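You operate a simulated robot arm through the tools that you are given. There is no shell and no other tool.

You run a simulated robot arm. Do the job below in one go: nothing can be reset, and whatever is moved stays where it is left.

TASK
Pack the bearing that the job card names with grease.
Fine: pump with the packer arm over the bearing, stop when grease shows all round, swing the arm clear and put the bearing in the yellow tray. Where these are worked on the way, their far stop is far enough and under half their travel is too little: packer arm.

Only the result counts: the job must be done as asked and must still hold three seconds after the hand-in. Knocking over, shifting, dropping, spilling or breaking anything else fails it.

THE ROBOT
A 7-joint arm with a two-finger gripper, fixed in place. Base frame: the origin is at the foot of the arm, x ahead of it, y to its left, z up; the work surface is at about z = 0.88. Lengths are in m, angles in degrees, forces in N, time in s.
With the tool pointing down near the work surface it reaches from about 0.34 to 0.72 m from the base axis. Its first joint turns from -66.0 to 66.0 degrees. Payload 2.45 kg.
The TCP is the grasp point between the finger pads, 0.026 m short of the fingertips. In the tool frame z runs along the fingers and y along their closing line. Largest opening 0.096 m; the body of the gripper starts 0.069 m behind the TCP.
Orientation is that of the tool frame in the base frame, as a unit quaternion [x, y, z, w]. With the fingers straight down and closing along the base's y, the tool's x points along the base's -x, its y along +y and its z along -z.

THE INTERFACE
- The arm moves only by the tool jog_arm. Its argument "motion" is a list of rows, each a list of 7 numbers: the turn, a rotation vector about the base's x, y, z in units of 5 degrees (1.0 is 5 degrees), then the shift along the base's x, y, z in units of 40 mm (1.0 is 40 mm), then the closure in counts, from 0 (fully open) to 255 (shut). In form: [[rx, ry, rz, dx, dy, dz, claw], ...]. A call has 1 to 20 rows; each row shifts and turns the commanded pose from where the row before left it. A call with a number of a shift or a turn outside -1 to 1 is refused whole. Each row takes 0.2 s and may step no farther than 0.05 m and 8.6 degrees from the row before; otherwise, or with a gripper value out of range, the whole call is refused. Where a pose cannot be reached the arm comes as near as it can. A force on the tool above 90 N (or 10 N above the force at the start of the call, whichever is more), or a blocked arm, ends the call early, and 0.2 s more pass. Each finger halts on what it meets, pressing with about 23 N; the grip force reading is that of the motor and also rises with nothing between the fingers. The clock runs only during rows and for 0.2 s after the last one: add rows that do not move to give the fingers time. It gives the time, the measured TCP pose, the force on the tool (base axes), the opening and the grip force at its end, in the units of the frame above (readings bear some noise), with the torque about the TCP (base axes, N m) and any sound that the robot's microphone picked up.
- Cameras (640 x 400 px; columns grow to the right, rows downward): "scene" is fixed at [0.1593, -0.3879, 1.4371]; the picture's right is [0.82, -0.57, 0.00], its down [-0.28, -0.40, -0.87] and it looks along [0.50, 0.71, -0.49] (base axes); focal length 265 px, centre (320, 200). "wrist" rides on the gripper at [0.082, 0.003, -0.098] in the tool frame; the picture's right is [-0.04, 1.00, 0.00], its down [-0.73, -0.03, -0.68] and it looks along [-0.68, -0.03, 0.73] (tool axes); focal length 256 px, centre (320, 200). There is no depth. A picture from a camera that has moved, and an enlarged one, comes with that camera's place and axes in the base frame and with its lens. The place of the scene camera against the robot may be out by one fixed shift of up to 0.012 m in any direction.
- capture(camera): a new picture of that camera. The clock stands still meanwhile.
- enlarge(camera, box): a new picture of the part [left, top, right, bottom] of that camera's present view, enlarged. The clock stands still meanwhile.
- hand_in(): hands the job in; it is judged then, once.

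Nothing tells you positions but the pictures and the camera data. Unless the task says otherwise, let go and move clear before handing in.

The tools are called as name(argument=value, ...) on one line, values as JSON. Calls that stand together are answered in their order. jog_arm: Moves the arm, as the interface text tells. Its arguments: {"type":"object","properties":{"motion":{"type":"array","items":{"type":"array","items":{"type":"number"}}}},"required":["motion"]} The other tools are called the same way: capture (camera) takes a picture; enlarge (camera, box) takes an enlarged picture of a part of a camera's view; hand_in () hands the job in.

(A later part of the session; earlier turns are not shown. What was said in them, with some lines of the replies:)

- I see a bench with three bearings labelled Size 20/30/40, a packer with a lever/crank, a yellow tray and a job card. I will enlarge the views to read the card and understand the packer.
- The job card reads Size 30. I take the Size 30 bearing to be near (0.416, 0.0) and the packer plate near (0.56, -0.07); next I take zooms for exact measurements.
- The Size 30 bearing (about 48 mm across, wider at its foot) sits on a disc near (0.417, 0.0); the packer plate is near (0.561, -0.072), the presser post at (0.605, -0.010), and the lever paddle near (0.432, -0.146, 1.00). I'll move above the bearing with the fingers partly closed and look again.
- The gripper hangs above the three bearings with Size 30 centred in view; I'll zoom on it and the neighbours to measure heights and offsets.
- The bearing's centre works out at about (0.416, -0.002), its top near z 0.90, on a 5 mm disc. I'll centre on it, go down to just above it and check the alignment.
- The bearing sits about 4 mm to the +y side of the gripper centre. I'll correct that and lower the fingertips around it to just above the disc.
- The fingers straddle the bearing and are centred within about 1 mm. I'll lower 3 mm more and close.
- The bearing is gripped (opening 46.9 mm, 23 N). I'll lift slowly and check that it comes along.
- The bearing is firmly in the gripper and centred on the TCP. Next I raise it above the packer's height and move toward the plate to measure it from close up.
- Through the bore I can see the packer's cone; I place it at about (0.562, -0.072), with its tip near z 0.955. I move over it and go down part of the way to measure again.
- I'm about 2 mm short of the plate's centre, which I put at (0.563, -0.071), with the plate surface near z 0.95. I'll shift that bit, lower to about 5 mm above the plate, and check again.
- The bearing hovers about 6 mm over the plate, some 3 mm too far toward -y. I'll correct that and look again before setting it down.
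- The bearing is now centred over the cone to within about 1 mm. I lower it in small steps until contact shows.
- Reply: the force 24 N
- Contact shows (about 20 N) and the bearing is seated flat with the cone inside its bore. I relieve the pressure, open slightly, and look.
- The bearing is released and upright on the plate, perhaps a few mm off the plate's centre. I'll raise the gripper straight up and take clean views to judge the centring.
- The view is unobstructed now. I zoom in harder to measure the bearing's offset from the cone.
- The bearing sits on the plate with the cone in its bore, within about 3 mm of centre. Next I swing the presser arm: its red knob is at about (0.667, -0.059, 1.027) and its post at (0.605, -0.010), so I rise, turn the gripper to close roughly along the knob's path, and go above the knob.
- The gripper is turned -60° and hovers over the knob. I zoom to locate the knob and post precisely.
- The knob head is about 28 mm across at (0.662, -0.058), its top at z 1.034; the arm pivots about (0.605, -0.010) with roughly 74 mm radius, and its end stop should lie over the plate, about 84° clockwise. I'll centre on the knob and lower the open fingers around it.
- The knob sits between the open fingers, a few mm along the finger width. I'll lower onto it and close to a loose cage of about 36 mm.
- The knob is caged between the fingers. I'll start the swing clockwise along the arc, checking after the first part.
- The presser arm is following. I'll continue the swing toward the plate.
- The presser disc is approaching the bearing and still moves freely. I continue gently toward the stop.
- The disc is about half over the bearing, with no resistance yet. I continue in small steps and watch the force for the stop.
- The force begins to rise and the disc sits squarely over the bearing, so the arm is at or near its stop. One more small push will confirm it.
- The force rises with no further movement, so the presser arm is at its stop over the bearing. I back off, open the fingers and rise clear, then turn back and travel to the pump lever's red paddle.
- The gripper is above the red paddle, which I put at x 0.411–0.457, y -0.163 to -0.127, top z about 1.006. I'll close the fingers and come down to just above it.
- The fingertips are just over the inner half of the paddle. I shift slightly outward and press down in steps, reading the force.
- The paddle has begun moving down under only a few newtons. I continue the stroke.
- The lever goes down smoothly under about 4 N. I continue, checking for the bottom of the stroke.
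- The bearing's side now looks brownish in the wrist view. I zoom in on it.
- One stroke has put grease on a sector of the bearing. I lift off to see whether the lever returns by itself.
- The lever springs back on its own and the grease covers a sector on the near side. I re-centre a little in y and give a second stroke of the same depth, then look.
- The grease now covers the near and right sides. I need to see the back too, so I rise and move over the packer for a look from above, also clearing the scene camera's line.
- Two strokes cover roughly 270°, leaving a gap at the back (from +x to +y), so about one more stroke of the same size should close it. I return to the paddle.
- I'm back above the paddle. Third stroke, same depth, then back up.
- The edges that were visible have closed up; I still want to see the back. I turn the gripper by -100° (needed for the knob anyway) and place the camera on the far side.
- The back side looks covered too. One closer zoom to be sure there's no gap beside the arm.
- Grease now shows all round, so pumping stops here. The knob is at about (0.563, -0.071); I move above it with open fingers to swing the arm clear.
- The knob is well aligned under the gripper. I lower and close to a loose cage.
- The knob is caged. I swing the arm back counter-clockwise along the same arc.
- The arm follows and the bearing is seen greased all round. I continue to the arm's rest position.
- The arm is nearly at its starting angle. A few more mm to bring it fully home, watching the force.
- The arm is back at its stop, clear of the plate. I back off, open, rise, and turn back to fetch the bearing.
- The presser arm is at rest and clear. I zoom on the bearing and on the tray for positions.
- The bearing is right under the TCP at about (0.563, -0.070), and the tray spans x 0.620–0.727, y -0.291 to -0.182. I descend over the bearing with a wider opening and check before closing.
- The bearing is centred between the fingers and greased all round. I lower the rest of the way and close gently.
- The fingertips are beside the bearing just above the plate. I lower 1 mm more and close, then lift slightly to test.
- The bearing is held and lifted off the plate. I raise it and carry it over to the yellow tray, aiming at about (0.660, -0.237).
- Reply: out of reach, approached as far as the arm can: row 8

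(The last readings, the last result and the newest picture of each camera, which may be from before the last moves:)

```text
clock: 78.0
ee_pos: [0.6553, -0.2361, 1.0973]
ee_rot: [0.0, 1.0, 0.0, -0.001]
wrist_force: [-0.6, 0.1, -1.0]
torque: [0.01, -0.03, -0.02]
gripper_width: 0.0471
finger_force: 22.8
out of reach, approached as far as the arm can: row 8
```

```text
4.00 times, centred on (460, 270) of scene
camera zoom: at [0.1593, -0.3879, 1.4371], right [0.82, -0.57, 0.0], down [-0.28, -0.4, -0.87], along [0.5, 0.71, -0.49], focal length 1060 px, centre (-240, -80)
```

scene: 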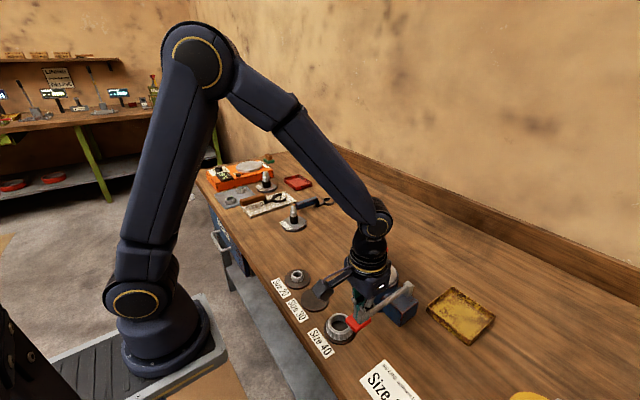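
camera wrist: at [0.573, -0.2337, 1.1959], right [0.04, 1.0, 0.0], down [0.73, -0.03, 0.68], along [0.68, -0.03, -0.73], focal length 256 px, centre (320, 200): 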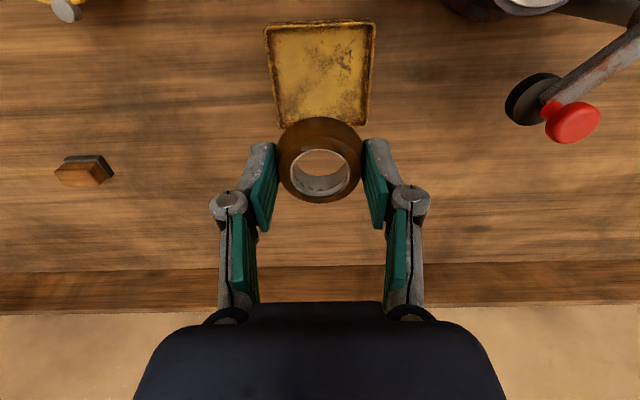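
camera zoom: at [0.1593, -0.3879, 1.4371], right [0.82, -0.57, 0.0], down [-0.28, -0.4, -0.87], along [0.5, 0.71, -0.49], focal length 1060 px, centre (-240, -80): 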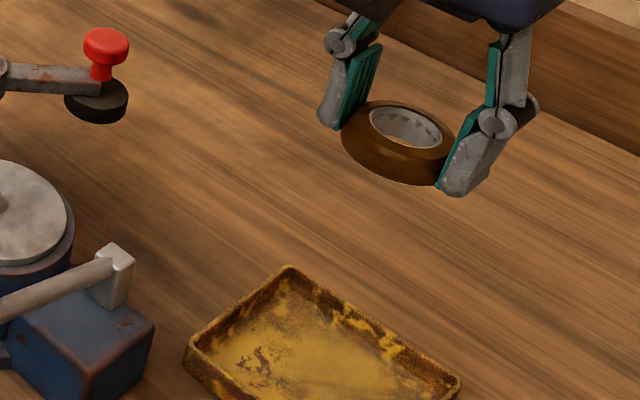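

The tray spans x 0.618–0.726, y -0.290 to -0.183, and I'm centred in y. I lower toward the tray and check before touching down.

jog_arm(motion=[[0, 0, 0, 0, 0, -0.9, 255], [0, 0, 0, 0, 0, -0.9, 255], [0, 0, 0, 0, 0, -0.9, 255], [0, 0, 0, 0, 0, -0.9, 255], [0, 0, 0, 0, 0, 0, 255], [0, 0, 0, 0, 0, 0, 255]])

capture(camera="wrist")

enlarge(camera="wrist", box=[200, 70, 440, 220])

enlarge(camera="scene", box=[400, 250, 528, 330])

```text
clock: 79.4
ee_pos: [0.6576, -0.2374, 0.9532]
ee_rot: [0.0, 1.0, -0.001, 0.0]
wrist_force: [0.7, -0.7, -1.6]
torque: [0.02, 0.02, 0.0]
gripper_width: 0.0469
finger_force: 22.7
```

```text
taken
camera wrist: at [0.5752, -0.2344, 1.052], right [0.04, 1.0, 0.0], down [0.73, -0.03, 0.68], along [0.68, -0.03, -0.73], focal length 256 px, centre (320, 200)
```

wrist: 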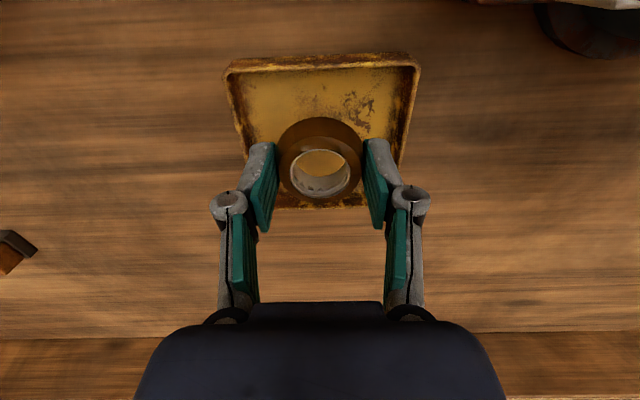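

```text
2.67 times, centred on (320, 145) of wrist
camera zoom: at [0.5752, -0.2344, 1.052], right [0.04, 1.0, 0.0], down [0.73, -0.03, 0.68], along [0.68, -0.03, -0.73], focal length 683 px, centre (320, 347)
```

zoom: 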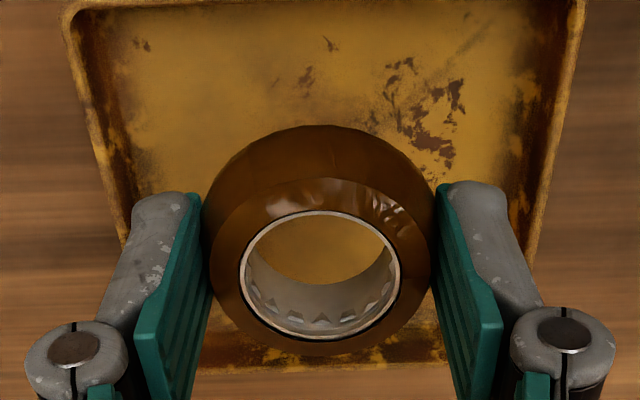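

```text
5.00 times, centred on (464, 290) of scene
camera zoom: at [0.1593, -0.3879, 1.4371], right [0.82, -0.57, 0.0], down [-0.28, -0.4, -0.87], along [0.5, 0.71, -0.49], focal length 1324 px, centre (-400, -250)
```

zoom: 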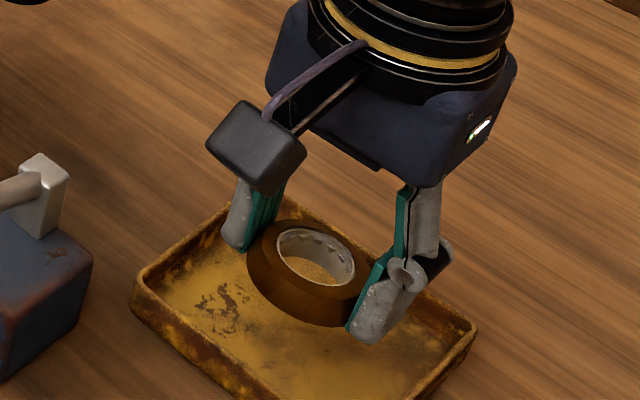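

The bearing is over the tray with clearance on all sides. I lower in steps until it touches the tray floor.

jog_arm(motion=[[0, 0, 0, 0, 0, -0.4, 255], [0, 0, 0, 0, 0, -0.3, 255], [0, 0, 0, 0, 0, -0.15, 255], [0, 0, 0, 0, 0, 0, 255]])

enlarge(camera="scene", box=[400, 250, 528, 330])

enlarge(camera="wrist", box=[200, 70, 440, 220])

```text
clock: 80.4
ee_pos: [0.6548, -0.2379, 0.921]
ee_rot: [0.0, 1.0, 0.0, 0.0]
wrist_force: [-0.4, -0.4, -2.4]
torque: [-0.02, 0.01, 0.01]
gripper_width: 0.0471
finger_force: 22.9
```

```text
5.00 times, centred on (464, 290) of scene
camera zoom: at [0.1593, -0.3879, 1.4371], right [0.82, -0.57, 0.0], down [-0.28, -0.4, -0.87], along [0.5, 0.71, -0.49], focal length 1324 px, centre (-400, -250)
```

zoom: 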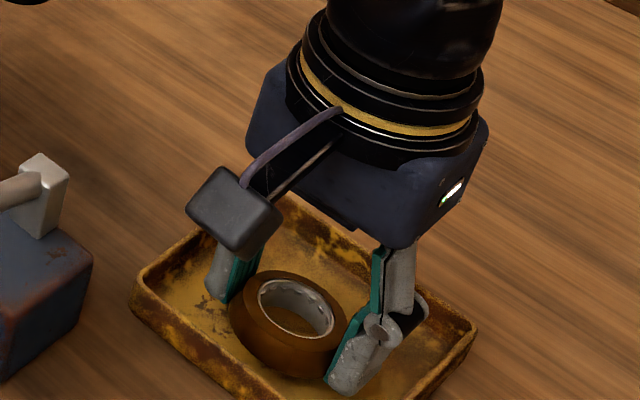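

```text
2.67 times, centred on (320, 145) of wrist
camera zoom: at [0.5734, -0.235, 1.0189], right [0.04, 1.0, 0.0], down [0.73, -0.03, 0.68], along [0.68, -0.03, -0.73], focal length 683 px, centre (320, 347)
```

zoom: 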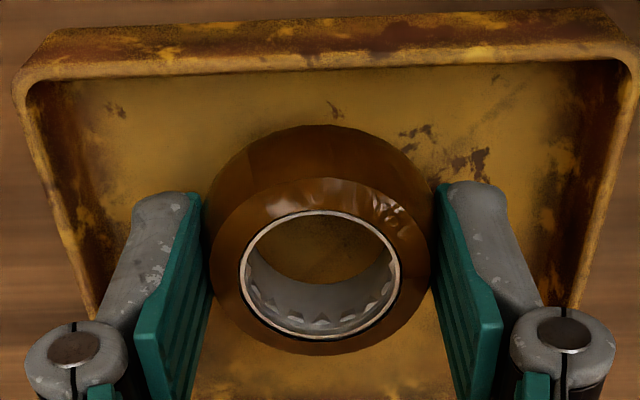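

The bearing is a few mm above the tray floor. Final lowering in small steps.

jog_arm(motion=[[0, 0, 0, 0, 0, -0.06, 255], [0, 0, 0, 0, 0, -0.05, 255], [0, 0, 0, 0, 0, 0, 255]])

jog_arm(motion=[[0, 0, 0, 0, 0, -0.04, 255], [0, 0, 0, 0, 0, 0, 255]])

```text
clock: 81.2
ee_pos: [0.6559, -0.2361, 0.9151]
ee_rot: [0.0, 1.0, 0.0, 0.001]
wrist_force: [-0.6, 0.0, -1.4]
torque: [-0.02, -0.02, 0.0]
gripper_width: 0.0469
finger_force: 22.4
```

```text
clock: 81.8
ee_pos: [0.6558, -0.2362, 0.9145]
ee_rot: [-0.001, 1.0, 0.001, 0.0]
wrist_force: [-0.3, -0.5, -1.4]
torque: [0.03, -0.01, -0.01]
gripper_width: 0.0468
finger_force: 22.7
```

No contact yet. I continue down in 1 mm steps.

jog_arm(motion=[[0, 0, 0, 0, 0, -0.03, 255], [0, 0, 0, 0, 0, 0, 255]])

jog_arm(motion=[[0, 0, 0, 0, 0, -0.03, 255], [0, 0, 0, 0, 0, 0, 255]])

enlarge(camera="scene", box=[420, 280, 500, 330])

```text
clock: 82.4
ee_pos: [0.6554, -0.2366, 0.9128]
ee_rot: [0.0, 1.0, -0.001, 0.0]
wrist_force: [-0.7, 1.8, 1.5]
torque: [-0.05, -0.04, -0.02]
gripper_width: 0.0467
finger_force: 22.3
```

```text
clock: 83.0
ee_pos: [0.657, -0.2373, 0.9117]
ee_rot: [-0.001, 1.0, -0.001, 0.002]
wrist_force: [0.1, 1.6, 11.7]
torque: [-0.06, 0.16, -0.02]
gripper_width: 0.047
finger_force: 22.8
```

```text
8.00 times, centred on (460, 305) of scene
camera zoom: at [0.159, -0.3878, 1.4372], right [0.82, -0.57, 0.0], down [-0.28, -0.4, -0.87], along [0.5, 0.71, -0.49], focal length 2119 px, centre (-800, -640)
```

zoom: 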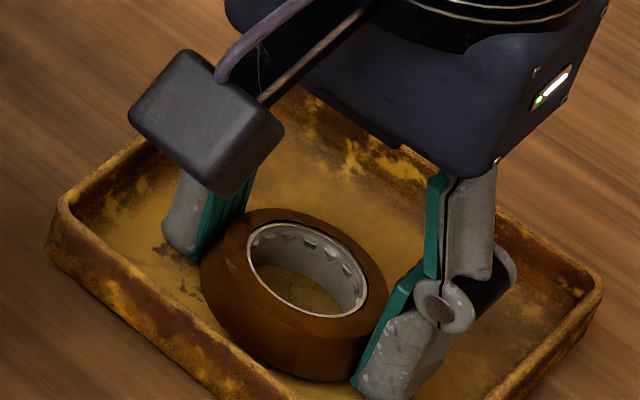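

Contact shows at about 12 N, so the bearing is on the tray floor. I relieve, open slightly and rise straight up.

jog_arm(motion=[[0, 0, 0, 0, 0, 0.02, 255], [0, 0, 0, 0, 0, 0, 128], [0, 0, 0, 0, 0, 0, 118], [0, 0, 0, 0, 0, 0, 105], [0, 0, 0, 0, 0, 0, 105]])

enlarge(camera="wrist", box=[200, 70, 440, 220])

enlarge(camera="scene", box=[420, 280, 500, 330])

```text
clock: 84.2
ee_pos: [0.655, -0.2365, 0.9127]
ee_rot: [0.001, 1.0, 0.001, 0.0]
wrist_force: [0.3, 0.0, 0.0]
torque: [-0.01, 0.0, -0.02]
gripper_width: 0.0564
finger_force: 0.1
```

```text
2.67 times, centred on (320, 145) of wrist
camera zoom: at [0.574, -0.234, 1.0109], right [0.04, 1.0, 0.0], down [0.73, -0.03, 0.68], along [0.68, -0.03, -0.73], focal length 683 px, centre (320, 347)
```

zoom: 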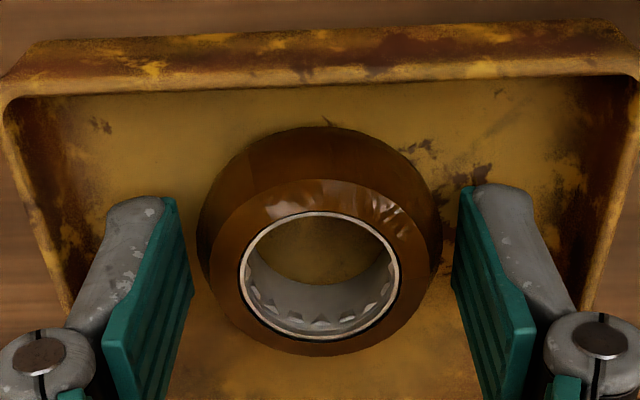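

```text
8.00 times, centred on (460, 305) of scene
camera zoom: at [0.1593, -0.3879, 1.4371], right [0.82, -0.57, 0.0], down [-0.28, -0.4, -0.87], along [0.5, 0.71, -0.49], focal length 2119 px, centre (-800, -640)
```

zoom: 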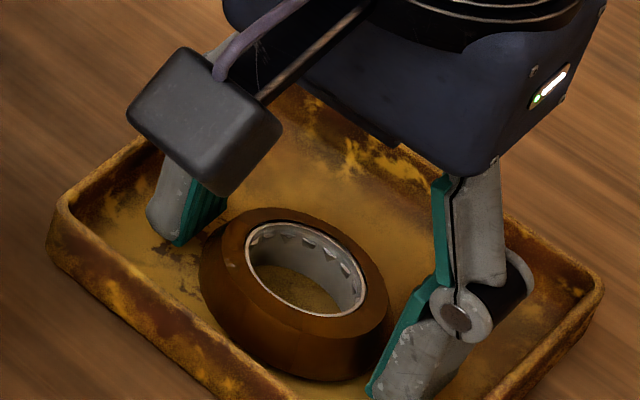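

The bearing is free in the tray. I rise straight up and retreat.

jog_arm(motion=[[0, 0, 0, 0, 0, 0.3, 105], [0, 0, 0, 0, 0, 0.6, 105], [0, 0, 0, 0, 0, 0.8, 105], [0, 0, 0, 0, 0, 0.9, 105], [0, 0, 0, 0, 0, 0.9, 105], [0, 0, 0, -0.6, 0, 0.6, 105], [0, 0, 0, -0.6, 0, 0.6, 105], [0, 0, 0, -0.6, 0.3, 0.5, 105], [0, 0, 0, 0, 0, 0, 105], [0, 0, 0, 0, 0, 0, 105]])

capture(camera="scene")

capture(camera="wrist")

enlarge(camera="scene", box=[330, 220, 530, 345])

```text
clock: 86.4
ee_pos: [0.5826, -0.2244, 1.1207]
ee_rot: [0.0, 1.0, 0.0, 0.0]
wrist_force: [-0.8, -0.1, -0.1]
torque: [0.01, 0.0, -0.01]
gripper_width: 0.0565
finger_force: 0.0
```

```text
taken
```

scene: 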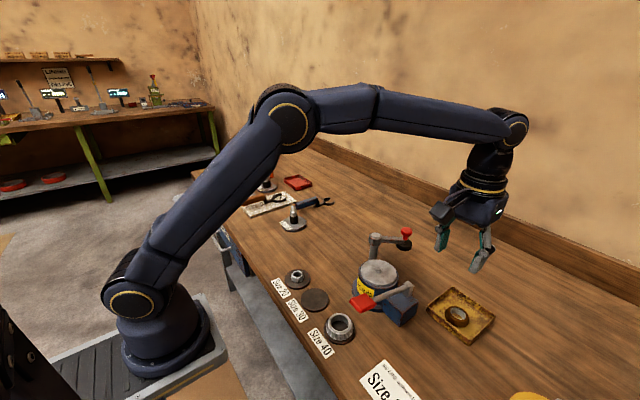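

```text
taken
camera wrist: at [0.5013, -0.2219, 1.2187], right [0.04, 1.0, 0.0], down [0.73, -0.03, 0.68], along [0.68, -0.03, -0.73], focal length 256 px, centre (320, 200)
```

wrist: 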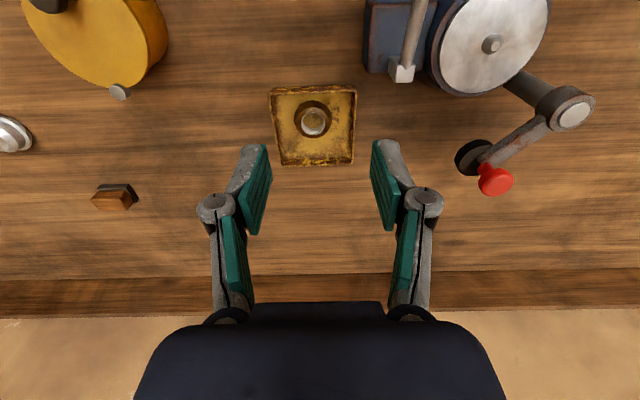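

```text
3.20 times, centred on (430, 282) of scene
camera zoom: at [0.1593, -0.3879, 1.4371], right [0.82, -0.57, 0.0], down [-0.28, -0.4, -0.87], along [0.5, 0.71, -0.49], focal length 848 px, centre (-32, -64)
```

zoom: 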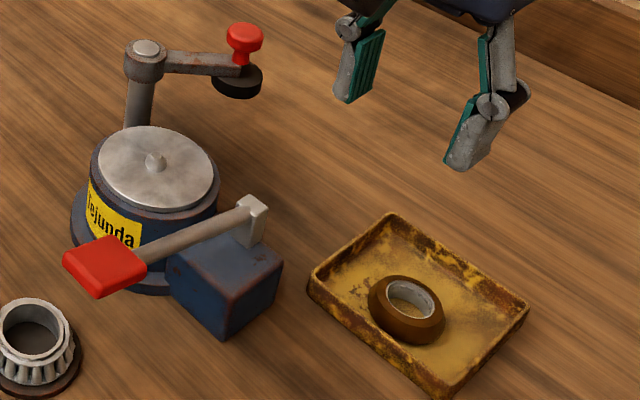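

The greased Size 30 bearing lies flat in the yellow tray, the presser arm is back at its rest, the lever is up, and everything else stands where it was. The gripper is open and clear, so I hand in.

hand_in()

```text
The job is handed in.
```

The Size 30 bearing named on the job card is packed with grease and lying flat in the yellow tray. The job is handed in, but I have not seen the verdict.

- **Pumping:** It took three strokes of the pump lever, with the packer arm swung to its stop over the bearing. I checked from several sides that grease showed all round before stopping.
- **Arm:** The packer arm is back at its rest stop, clear of the plate, and the lever sprang back up by itself.
- **Placement on the packer:** The bearing sat about 3 mm off the cone's centre while it was being packed.
- **Bench:** In the last pictures nothing else looked knocked over or shifted. The gripper was open and clear when I handed in.
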